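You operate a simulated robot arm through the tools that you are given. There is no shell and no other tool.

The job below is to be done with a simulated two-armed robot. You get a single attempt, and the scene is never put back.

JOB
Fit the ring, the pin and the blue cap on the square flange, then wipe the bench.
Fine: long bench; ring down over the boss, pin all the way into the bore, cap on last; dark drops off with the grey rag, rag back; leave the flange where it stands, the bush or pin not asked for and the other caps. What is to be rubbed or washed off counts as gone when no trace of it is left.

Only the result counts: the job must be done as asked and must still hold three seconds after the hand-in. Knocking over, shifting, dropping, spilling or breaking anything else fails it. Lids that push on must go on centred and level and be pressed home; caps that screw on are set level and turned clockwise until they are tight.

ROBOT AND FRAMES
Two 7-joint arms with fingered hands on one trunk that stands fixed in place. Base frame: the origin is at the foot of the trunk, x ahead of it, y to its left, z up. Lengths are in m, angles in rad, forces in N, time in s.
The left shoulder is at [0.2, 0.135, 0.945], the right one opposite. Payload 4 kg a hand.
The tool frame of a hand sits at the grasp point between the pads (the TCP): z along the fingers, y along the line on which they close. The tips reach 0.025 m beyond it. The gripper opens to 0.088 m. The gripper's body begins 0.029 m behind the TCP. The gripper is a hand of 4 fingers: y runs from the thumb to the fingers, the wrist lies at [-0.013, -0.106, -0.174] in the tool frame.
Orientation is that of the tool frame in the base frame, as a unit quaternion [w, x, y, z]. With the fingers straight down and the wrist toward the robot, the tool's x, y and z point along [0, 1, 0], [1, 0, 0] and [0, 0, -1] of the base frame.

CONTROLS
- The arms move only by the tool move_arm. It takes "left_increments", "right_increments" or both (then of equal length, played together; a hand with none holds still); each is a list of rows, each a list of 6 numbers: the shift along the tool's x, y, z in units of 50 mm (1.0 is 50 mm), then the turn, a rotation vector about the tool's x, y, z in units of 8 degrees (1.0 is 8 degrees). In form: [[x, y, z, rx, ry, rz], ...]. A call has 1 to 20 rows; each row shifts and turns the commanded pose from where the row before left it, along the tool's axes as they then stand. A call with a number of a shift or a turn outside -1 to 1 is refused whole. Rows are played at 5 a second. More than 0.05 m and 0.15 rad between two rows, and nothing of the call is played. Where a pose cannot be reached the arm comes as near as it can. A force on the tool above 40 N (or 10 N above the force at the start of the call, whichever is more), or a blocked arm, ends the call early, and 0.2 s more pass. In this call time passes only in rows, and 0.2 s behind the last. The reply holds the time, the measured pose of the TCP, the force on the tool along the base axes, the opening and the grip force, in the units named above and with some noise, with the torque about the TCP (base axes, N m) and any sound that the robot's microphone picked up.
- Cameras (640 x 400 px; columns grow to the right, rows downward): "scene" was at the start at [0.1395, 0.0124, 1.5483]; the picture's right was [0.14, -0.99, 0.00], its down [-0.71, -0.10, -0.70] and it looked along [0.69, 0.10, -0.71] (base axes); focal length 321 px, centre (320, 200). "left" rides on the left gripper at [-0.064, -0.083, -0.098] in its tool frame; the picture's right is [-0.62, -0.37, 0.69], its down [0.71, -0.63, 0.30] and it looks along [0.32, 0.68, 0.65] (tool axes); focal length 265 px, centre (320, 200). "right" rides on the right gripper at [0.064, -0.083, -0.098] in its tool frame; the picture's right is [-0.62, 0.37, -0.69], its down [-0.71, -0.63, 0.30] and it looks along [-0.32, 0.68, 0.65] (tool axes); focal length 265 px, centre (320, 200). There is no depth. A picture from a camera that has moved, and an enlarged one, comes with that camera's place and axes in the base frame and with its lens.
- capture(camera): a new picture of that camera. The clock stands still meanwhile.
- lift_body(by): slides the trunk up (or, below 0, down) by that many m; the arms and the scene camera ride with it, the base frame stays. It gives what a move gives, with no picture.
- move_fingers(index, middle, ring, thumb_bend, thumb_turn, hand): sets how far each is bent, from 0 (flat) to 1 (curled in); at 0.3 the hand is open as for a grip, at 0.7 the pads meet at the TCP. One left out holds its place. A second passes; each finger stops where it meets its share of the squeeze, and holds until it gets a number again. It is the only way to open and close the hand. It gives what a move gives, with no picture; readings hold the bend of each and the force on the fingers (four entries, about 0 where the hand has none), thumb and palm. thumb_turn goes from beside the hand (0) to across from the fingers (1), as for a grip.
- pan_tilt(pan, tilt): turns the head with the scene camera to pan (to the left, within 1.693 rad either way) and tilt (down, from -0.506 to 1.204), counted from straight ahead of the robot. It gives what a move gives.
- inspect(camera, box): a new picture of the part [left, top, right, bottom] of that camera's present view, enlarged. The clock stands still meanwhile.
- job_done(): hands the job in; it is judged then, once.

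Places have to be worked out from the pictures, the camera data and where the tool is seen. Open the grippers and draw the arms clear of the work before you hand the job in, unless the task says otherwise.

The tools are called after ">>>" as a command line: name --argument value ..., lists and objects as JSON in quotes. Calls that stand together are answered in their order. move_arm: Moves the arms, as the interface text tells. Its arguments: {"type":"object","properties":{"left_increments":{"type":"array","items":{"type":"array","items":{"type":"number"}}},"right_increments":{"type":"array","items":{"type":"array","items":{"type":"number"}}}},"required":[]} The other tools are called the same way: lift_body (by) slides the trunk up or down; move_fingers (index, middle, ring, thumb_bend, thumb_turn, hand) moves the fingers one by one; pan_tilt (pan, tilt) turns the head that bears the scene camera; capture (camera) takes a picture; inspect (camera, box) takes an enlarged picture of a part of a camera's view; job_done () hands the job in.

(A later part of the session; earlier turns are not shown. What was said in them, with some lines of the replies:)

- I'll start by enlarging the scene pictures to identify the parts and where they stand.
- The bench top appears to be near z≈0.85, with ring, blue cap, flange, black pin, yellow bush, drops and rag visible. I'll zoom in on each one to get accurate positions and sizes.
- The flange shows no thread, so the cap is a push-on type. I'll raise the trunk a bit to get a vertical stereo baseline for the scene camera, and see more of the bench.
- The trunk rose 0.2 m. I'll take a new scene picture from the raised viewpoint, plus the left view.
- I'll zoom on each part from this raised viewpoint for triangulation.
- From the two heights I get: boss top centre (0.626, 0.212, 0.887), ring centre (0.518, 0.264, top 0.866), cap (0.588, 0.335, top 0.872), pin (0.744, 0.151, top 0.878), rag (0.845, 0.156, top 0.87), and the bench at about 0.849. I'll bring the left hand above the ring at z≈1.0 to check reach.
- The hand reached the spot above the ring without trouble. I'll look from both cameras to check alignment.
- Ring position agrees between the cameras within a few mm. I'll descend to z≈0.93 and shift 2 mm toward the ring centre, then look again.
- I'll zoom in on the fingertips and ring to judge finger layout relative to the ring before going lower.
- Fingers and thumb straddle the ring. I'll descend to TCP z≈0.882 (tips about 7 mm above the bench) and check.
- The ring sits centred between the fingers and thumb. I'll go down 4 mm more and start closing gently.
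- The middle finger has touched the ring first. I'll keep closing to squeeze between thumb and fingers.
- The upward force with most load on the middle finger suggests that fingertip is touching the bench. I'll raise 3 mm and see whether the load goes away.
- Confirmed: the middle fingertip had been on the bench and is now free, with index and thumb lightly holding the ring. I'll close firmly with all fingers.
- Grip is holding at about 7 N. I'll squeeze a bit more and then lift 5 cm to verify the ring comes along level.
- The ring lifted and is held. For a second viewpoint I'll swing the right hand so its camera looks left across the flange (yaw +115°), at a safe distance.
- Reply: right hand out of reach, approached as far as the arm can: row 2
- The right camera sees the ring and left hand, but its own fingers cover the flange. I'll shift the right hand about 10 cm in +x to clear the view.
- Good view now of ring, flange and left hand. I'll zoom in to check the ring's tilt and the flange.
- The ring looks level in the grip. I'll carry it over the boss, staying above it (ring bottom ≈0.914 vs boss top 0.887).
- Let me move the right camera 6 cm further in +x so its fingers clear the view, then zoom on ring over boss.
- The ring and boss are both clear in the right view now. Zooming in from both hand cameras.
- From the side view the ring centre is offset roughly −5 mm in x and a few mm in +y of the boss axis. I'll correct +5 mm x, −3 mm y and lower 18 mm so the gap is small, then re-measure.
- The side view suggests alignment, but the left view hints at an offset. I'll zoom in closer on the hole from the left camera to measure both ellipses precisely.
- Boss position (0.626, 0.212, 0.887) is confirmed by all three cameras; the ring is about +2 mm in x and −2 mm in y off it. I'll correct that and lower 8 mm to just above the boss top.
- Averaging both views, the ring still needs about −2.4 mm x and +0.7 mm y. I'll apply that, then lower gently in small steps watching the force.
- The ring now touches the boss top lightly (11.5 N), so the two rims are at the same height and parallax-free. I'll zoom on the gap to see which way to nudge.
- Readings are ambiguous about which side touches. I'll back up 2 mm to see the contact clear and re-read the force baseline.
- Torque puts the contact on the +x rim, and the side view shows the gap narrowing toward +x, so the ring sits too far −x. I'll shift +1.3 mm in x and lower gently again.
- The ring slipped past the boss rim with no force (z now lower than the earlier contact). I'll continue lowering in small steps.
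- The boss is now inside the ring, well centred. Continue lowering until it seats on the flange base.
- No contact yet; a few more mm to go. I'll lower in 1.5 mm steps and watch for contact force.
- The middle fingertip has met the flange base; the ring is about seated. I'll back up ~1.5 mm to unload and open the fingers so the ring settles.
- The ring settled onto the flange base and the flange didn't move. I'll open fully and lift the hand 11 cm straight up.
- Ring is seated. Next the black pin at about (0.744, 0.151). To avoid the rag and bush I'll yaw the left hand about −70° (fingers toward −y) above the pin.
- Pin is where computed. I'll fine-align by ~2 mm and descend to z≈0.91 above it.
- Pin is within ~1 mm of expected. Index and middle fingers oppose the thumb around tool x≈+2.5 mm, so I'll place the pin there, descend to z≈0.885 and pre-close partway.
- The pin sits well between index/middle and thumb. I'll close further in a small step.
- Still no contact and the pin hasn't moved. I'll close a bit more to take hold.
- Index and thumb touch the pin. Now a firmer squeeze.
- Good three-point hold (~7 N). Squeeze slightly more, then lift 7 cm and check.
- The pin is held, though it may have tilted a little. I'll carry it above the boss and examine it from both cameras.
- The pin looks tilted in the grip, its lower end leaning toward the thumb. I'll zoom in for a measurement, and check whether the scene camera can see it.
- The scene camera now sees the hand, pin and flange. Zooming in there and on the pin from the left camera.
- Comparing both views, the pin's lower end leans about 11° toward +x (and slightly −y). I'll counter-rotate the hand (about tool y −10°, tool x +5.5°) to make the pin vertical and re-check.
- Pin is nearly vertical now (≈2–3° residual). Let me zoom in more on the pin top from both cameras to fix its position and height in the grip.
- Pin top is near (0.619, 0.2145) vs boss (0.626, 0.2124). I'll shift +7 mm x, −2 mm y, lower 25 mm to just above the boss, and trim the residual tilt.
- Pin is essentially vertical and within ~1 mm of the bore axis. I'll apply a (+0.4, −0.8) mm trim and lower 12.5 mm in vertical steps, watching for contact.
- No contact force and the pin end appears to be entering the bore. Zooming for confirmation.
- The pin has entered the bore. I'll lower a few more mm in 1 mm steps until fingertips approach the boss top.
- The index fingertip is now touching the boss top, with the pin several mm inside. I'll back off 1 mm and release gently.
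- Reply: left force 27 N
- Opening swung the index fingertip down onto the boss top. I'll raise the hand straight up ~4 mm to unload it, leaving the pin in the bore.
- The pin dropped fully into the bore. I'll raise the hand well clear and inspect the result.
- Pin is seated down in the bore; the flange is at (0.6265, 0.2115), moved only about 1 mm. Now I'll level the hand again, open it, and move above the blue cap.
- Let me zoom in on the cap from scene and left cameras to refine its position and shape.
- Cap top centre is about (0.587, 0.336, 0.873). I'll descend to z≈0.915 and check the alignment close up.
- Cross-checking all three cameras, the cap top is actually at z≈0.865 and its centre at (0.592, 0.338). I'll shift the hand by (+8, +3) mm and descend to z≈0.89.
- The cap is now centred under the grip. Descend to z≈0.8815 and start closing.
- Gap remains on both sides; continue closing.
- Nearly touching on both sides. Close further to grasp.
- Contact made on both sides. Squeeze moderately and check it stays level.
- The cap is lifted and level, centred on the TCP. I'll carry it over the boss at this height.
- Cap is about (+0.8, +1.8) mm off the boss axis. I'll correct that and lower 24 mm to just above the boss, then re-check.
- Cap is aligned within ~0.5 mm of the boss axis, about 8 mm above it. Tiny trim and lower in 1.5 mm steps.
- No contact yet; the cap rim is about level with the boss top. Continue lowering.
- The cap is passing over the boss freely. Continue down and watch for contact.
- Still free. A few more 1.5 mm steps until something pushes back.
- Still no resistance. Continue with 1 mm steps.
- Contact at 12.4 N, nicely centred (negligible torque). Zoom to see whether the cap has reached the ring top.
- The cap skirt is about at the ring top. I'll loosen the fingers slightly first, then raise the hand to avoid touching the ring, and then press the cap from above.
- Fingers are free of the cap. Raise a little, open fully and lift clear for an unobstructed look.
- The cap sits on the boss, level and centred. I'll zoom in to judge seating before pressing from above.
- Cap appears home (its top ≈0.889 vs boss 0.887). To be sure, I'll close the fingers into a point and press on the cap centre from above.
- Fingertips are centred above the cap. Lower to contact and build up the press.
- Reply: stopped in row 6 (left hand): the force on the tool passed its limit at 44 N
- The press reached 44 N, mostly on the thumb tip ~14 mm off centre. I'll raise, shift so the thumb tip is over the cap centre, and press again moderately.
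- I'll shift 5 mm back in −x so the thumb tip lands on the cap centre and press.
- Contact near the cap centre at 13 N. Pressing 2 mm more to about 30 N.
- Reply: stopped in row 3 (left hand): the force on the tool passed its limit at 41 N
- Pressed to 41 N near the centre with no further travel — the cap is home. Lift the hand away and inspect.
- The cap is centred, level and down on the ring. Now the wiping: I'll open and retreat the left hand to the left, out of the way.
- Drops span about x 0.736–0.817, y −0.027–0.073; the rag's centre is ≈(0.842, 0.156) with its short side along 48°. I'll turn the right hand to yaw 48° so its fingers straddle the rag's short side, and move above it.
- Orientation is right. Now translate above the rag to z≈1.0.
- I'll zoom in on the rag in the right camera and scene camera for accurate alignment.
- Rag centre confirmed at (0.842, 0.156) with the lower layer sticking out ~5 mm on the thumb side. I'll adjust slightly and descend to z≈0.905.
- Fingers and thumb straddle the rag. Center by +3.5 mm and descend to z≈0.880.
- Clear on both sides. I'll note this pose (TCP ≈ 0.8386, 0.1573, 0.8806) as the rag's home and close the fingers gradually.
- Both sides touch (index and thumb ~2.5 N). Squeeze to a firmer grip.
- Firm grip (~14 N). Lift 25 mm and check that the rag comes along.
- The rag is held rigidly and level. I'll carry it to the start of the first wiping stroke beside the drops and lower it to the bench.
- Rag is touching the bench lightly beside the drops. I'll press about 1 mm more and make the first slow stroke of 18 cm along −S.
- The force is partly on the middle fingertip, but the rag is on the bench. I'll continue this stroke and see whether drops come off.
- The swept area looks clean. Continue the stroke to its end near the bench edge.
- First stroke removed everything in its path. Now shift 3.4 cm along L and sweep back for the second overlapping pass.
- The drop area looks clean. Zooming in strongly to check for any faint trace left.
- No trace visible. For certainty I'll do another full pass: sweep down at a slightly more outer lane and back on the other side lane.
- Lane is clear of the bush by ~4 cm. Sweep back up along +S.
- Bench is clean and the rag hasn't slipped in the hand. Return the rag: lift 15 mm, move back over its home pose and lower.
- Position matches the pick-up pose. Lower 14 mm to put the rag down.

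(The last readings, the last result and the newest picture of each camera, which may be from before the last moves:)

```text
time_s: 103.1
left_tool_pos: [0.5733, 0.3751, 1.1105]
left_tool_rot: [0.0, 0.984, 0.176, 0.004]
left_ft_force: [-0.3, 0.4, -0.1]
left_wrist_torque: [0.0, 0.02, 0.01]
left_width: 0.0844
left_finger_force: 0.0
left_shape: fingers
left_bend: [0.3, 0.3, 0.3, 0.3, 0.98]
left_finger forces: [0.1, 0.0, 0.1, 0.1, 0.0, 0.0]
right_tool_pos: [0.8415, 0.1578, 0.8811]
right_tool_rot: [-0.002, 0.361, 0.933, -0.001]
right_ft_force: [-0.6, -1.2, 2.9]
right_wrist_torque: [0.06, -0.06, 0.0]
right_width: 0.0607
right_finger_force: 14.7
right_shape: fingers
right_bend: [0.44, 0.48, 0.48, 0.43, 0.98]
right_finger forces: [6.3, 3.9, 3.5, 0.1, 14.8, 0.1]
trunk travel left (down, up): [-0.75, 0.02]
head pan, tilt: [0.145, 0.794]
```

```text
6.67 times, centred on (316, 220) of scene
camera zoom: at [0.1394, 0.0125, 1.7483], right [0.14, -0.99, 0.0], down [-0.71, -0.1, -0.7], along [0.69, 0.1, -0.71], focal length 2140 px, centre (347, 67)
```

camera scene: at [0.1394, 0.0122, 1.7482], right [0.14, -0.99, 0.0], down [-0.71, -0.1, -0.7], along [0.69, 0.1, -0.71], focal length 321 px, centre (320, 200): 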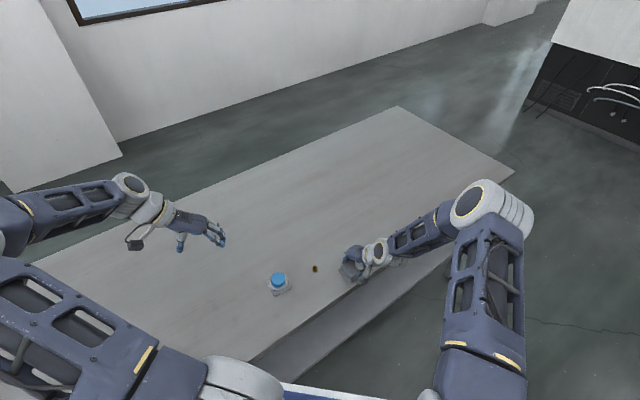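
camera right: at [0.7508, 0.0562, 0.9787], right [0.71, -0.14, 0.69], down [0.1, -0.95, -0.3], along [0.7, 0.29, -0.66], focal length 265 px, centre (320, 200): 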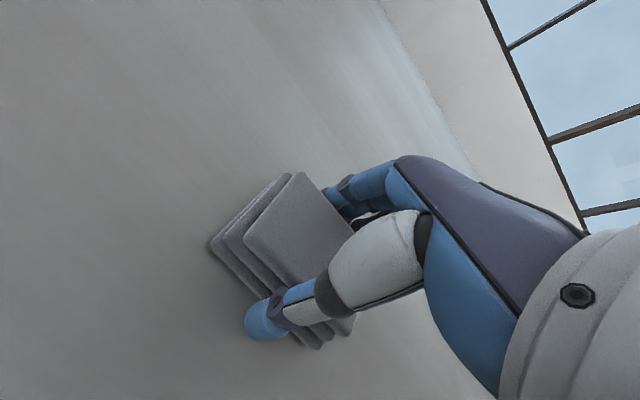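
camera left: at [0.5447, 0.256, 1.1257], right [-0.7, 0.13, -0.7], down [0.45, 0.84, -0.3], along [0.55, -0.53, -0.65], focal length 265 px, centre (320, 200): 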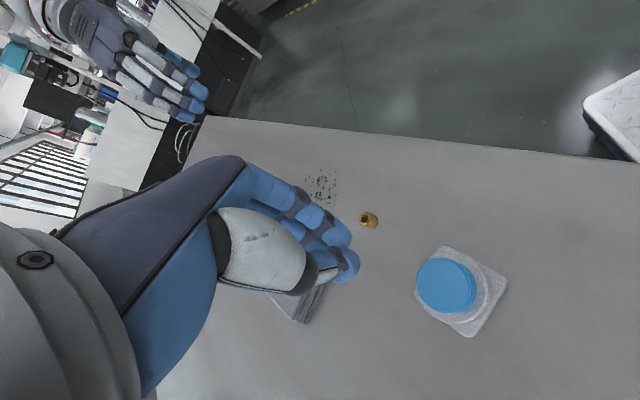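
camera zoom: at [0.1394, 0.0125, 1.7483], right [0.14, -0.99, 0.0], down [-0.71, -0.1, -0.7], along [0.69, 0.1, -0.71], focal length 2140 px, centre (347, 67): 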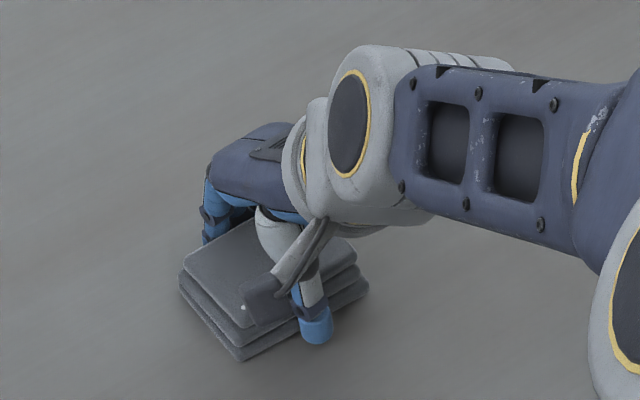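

Rag is back on the bench at its home. Release it in steps and rise.

>>> move_fingers --hand "right" --index 0.37 --middle 0.38 --ring 0.38 --thumb_bend 0.36

>>> move_fingers --hand "right" --index 0.3 --middle 0.3 --ring 0.3 --thumb_bend 0.3

>>> inspect --camera "right" --box '[200, 150, 400, 350]'

```text
time_s: 104.1
left_tool_pos: [0.5714, 0.3759, 1.1106]
left_tool_rot: [0.001, 0.984, 0.177, 0.003]
left_ft_force: [-0.1, 0.1, 0.3]
left_wrist_torque: [0.02, 0.0, 0.03]
left_width: 0.0846
left_finger_force: 0.0
left_shape: fingers
left_bend: [0.3, 0.3, 0.3, 0.3, 0.98]
left_finger forces: [0.0, 0.0, 0.0, 0.0, 0.0, 0.0]
right_tool_pos: [0.8403, 0.157, 0.8803]
right_tool_rot: [-0.003, 0.361, 0.933, -0.002]
right_ft_force: [-0.1, -0.1, 0.1]
right_wrist_torque: [-0.04, 0.03, 0.01]
right_width: 0.0709
right_finger_force: 0.2
right_shape: fingers
right_bend: [0.37, 0.38, 0.38, 0.36, 0.98]
right_finger forces: [0.1, 0.0, 0.0, 0.0, 0.1, 0.0]
trunk travel left (down, up): [-0.75, 0.02]
head pan, tilt: [0.145, 0.794]
```

```text
time_s: 105.1
left_tool_pos: [0.5723, 0.3761, 1.1103]
left_tool_rot: [0.0, 0.984, 0.177, 0.004]
left_ft_force: [-0.4, 0.5, 0.6]
left_wrist_torque: [-0.01, -0.02, 0.02]
left_width: 0.0841
left_finger_force: 0.0
left_shape: fingers
left_bend: [0.3, 0.3, 0.3, 0.3, 0.98]
left_finger forces: [0.1, 0.1, 0.0, 0.0, 0.0, 0.0]
right_tool_pos: [0.8411, 0.1566, 0.8798]
right_tool_rot: [-0.004, 0.36, 0.933, -0.001]
right_ft_force: [0.4, 0.7, 0.1]
right_wrist_torque: [-0.02, -0.06, -0.03]
right_width: 0.0843
right_finger_force: 0.0
right_shape: fingers
right_bend: [0.3, 0.3, 0.3, 0.3, 0.98]
right_finger forces: [0.0, 0.0, 0.0, 0.0, 0.0, 0.0]
trunk travel left (down, up): [-0.75, 0.02]
head pan, tilt: [0.145, 0.794]
```

```text
2.00 times, centred on (300, 250) of right
camera zoom: at [0.7367, 0.1392, 0.9788], right [0.71, -0.14, 0.69], down [0.1, -0.95, -0.3], along [0.69, 0.29, -0.66], focal length 531 px, centre (360, 100)
```

zoom: 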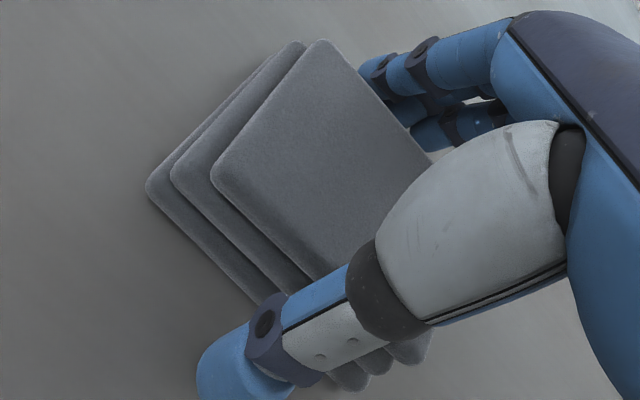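

The rag is released in place. Raise the right hand straight up and draw it back to the right.

>>> move_arm --right_increments '[[0, 0, -0.6, 0, 0, 0], [0, 0, -0.9, 0, 0, 0], [0, 0, -0.9, 0, 0, 0], [0, 0, -0.9, 0, 0, 0], [-0.3, -0.8, -0.3, 0, 0, 0], [-0.3, -0.8, -0.3, 0, 0, 0], [-0.3, -0.8, 0, 0, 0, 0], [-0.3, -0.8, 0, 0, 0, 0], [-0.3, -0.8, 0, 0, 0, 0], [0, 0, 0, 0, 0, 0]]'

>>> capture --camera "scene"

>>> inspect --camera "scene" --box '[284, 212, 332, 282]'

>>> inspect --camera "scene" --box '[320, 225, 384, 270]'

>>> inspect --camera "scene" --box '[258, 268, 306, 298]'

```text
time_s: 107.3
left_tool_pos: [0.5726, 0.3758, 1.1102]
left_tool_rot: [0.001, 0.984, 0.176, 0.003]
left_ft_force: [-0.1, -0.1, -1.0]
left_wrist_torque: [-0.01, 0.01, 0.01]
left_width: 0.0842
left_finger_force: 0.1
left_shape: fingers
left_bend: [0.3, 0.3, 0.3, 0.3, 0.98]
left_finger forces: [0.1, 0.0, 0.0, 0.0, 0.1, 0.1]
right_tool_pos: [0.7622, -0.0439, 1.0759]
right_tool_rot: [-0.003, 0.361, 0.933, -0.002]
right_ft_force: [-0.6, 0.1, -0.3]
right_wrist_torque: [0.01, 0.02, -0.01]
right_width: 0.0843
right_finger_force: 0.1
right_shape: fingers
right_bend: [0.3, 0.3, 0.3, 0.3, 0.98]
right_finger forces: [0.0, 0.0, 0.1, 0.1, 0.1, 0.0]
trunk travel left (down, up): [-0.75, 0.02]
head pan, tilt: [0.145, 0.794]
```

```text
taken
camera scene: at [0.1395, 0.0125, 1.7483], right [0.14, -0.99, 0.0], down [-0.71, -0.1, -0.7], along [0.69, 0.1, -0.71], focal length 321 px, centre (320, 200)
```

scene: 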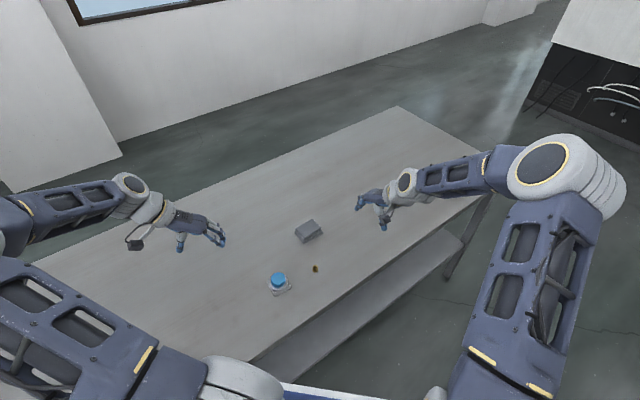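

```text
5.71 times, centred on (308, 247) of scene
camera zoom: at [0.1395, 0.0125, 1.7483], right [0.14, -0.99, 0.0], down [-0.71, -0.1, -0.7], along [0.69, 0.1, -0.71], focal length 1834 px, centre (389, -69)
```

zoom: 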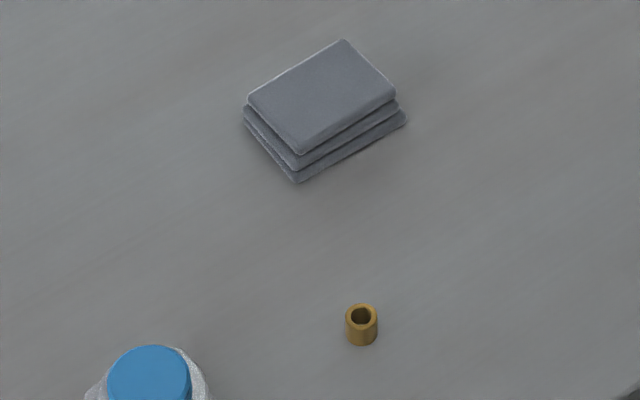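

```text
8.89 times, centred on (352, 248) of scene
camera zoom: at [0.1395, 0.0125, 1.7483], right [0.14, -0.99, 0.0], down [-0.71, -0.1, -0.7], along [0.69, 0.1, -0.71], focal length 2854 px, centre (36, -222)
```

zoom: 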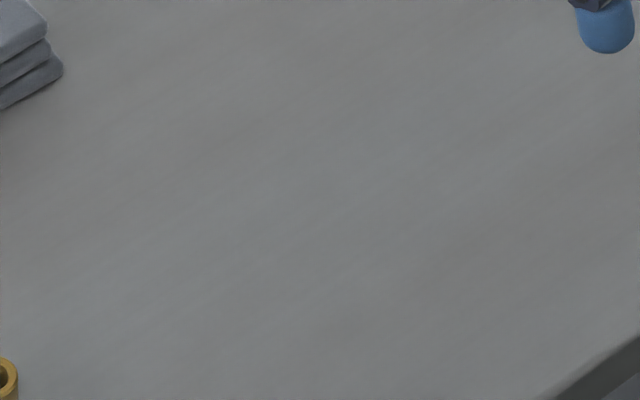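

```text
13.33 times, centred on (282, 283) of scene
camera zoom: at [0.1395, 0.0125, 1.7483], right [0.14, -0.99, 0.0], down [-0.71, -0.1, -0.7], along [0.69, 0.1, -0.71], focal length 4280 px, centre (827, -907)
```

zoom: 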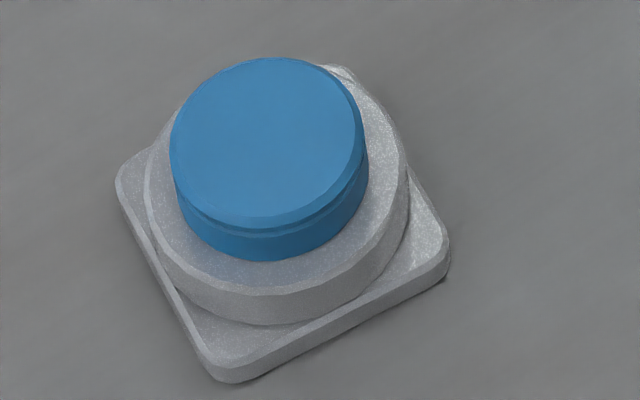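

Rag is back within a few mm, bush untouched, bench clean. A last check of the assembly's seating from the other two cameras.

>>> capture --camera "right"

>>> inspect --camera "left" --box '[350, 155, 430, 225]'

>>> inspect --camera "left" --box '[280, 110, 360, 180]'

```text
taken
camera right: at [0.6575, -0.0619, 1.1746], right [0.71, -0.14, 0.69], down [0.1, -0.95, -0.3], along [0.7, 0.29, -0.66], focal length 265 px, centre (320, 200)
```

right: 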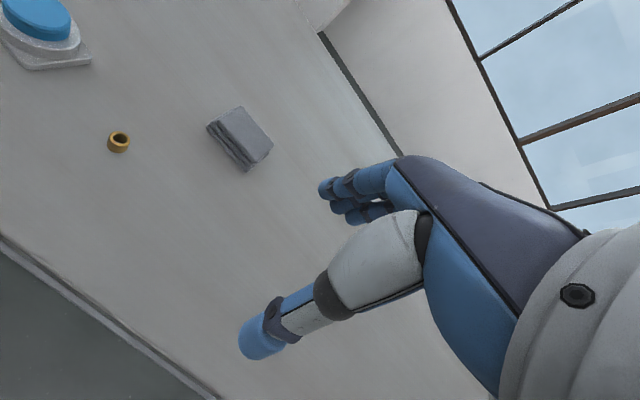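

```text
5.71 times, centred on (390, 190) of left
camera zoom: at [0.4814, 0.432, 1.2081], right [-0.7, 0.13, -0.7], down [0.45, 0.84, -0.3], along [0.55, -0.53, -0.65], focal length 1517 px, centre (-80, 257)
```

zoom: 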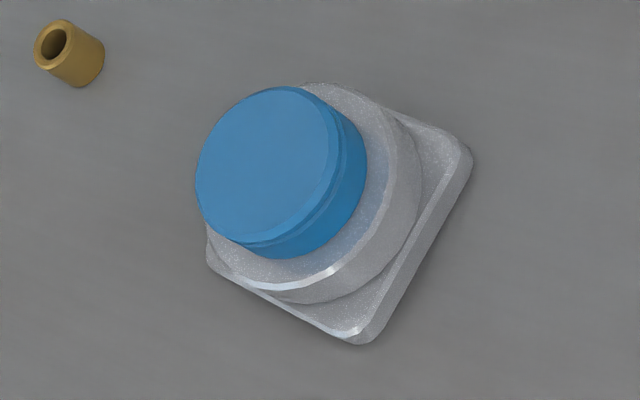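

```text
5.71 times, centred on (320, 145) of left
camera zoom: at [0.4814, 0.432, 1.2081], right [-0.7, 0.13, -0.7], down [0.45, 0.84, -0.3], along [0.55, -0.53, -0.65], focal length 1517 px, centre (320, 514)
```

zoom: 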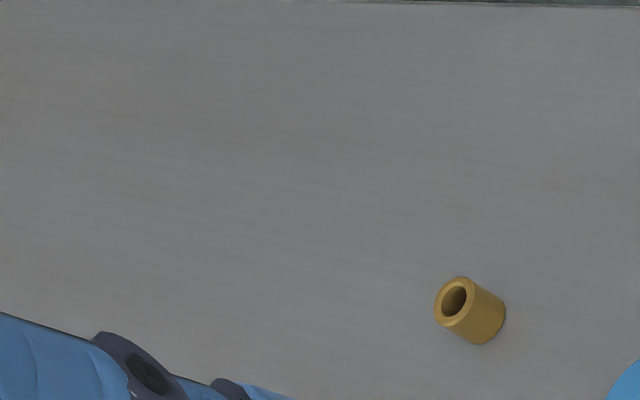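

Everything looks right. One quick scan of the rest of the bench for any other spots before handing in.

>>> inspect --camera "scene" --box '[300, 110, 500, 235]'

>>> inspect --camera "scene" --box '[60, 200, 300, 350]'

>>> inspect --camera "right" --box '[90, 90, 290, 300]'

```text
3.20 times, centred on (400, 172) of scene
camera zoom: at [0.1395, 0.0125, 1.7483], right [0.14, -0.99, 0.0], down [-0.71, -0.1, -0.7], along [0.69, 0.1, -0.71], focal length 1027 px, centre (64, 288)
```

zoom: 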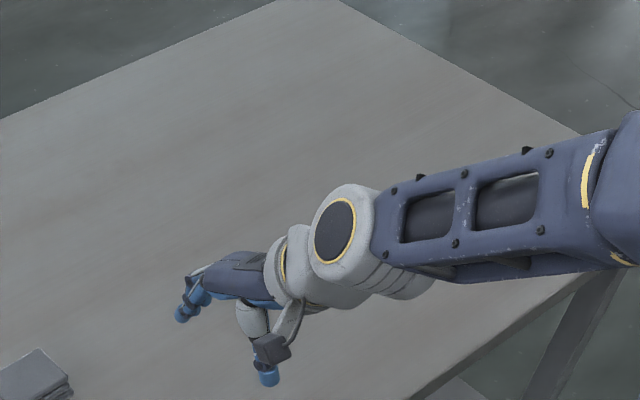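

```text
2.67 times, centred on (180, 275) of scene
camera zoom: at [0.1395, 0.0125, 1.7483], right [0.14, -0.99, 0.0], down [-0.71, -0.1, -0.7], along [0.69, 0.1, -0.71], focal length 856 px, centre (693, 0)
```

zoom: 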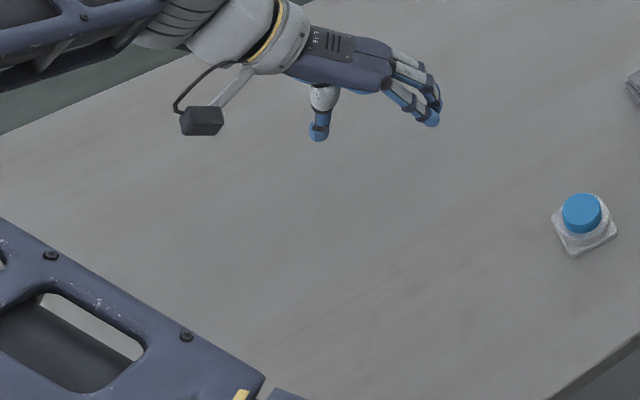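

```text
1.90 times, centred on (190, 195) of right
camera zoom: at [0.6575, -0.0619, 1.1746], right [0.71, -0.14, 0.69], down [0.1, -0.95, -0.3], along [0.7, 0.29, -0.66], focal length 506 px, centre (568, 210)
```

zoom: 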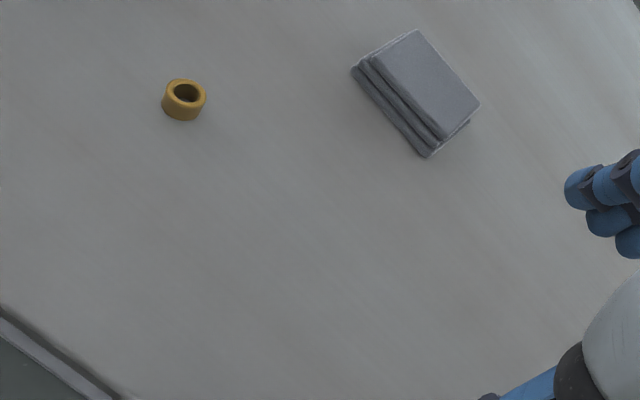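

Ring, pin and cap are fitted on the flange. The bench shows no trace of the drops, the rag is back, the bush is untouched, and both hands are open and clear. Handing in.

>>> job_done

```text
The job is handed in.
```

The ring, pin and blue cap are on the square flange, the drops are wiped off, and the job is handed in. The hand-in reply gave no verdict.

- **Ring:** it went down over the boss and settled on the flange base.
- **Pin:** it dropped fully into the bore, with its top below the boss rim. I judged this by eye before the cap covered it.
- **Cap:** it went on level and centred. I pressed it near the centre to 41 N and it did not move further.
- **Flange:** it shifted about 1 mm when a fingertip touched it while I was releasing the pin.
- **Bench:** I wiped the drop area with four overlapping strokes of the grey rag. Zoomed views from all three cameras show no trace left.
- **Rag:** it is back on its spot, about 3 to 4 mm off where it started.
- **Other parts:** the yellow bush was not touched, and I saw no other caps on the parts of the bench I could see.

Both hands are open and clear of the work.
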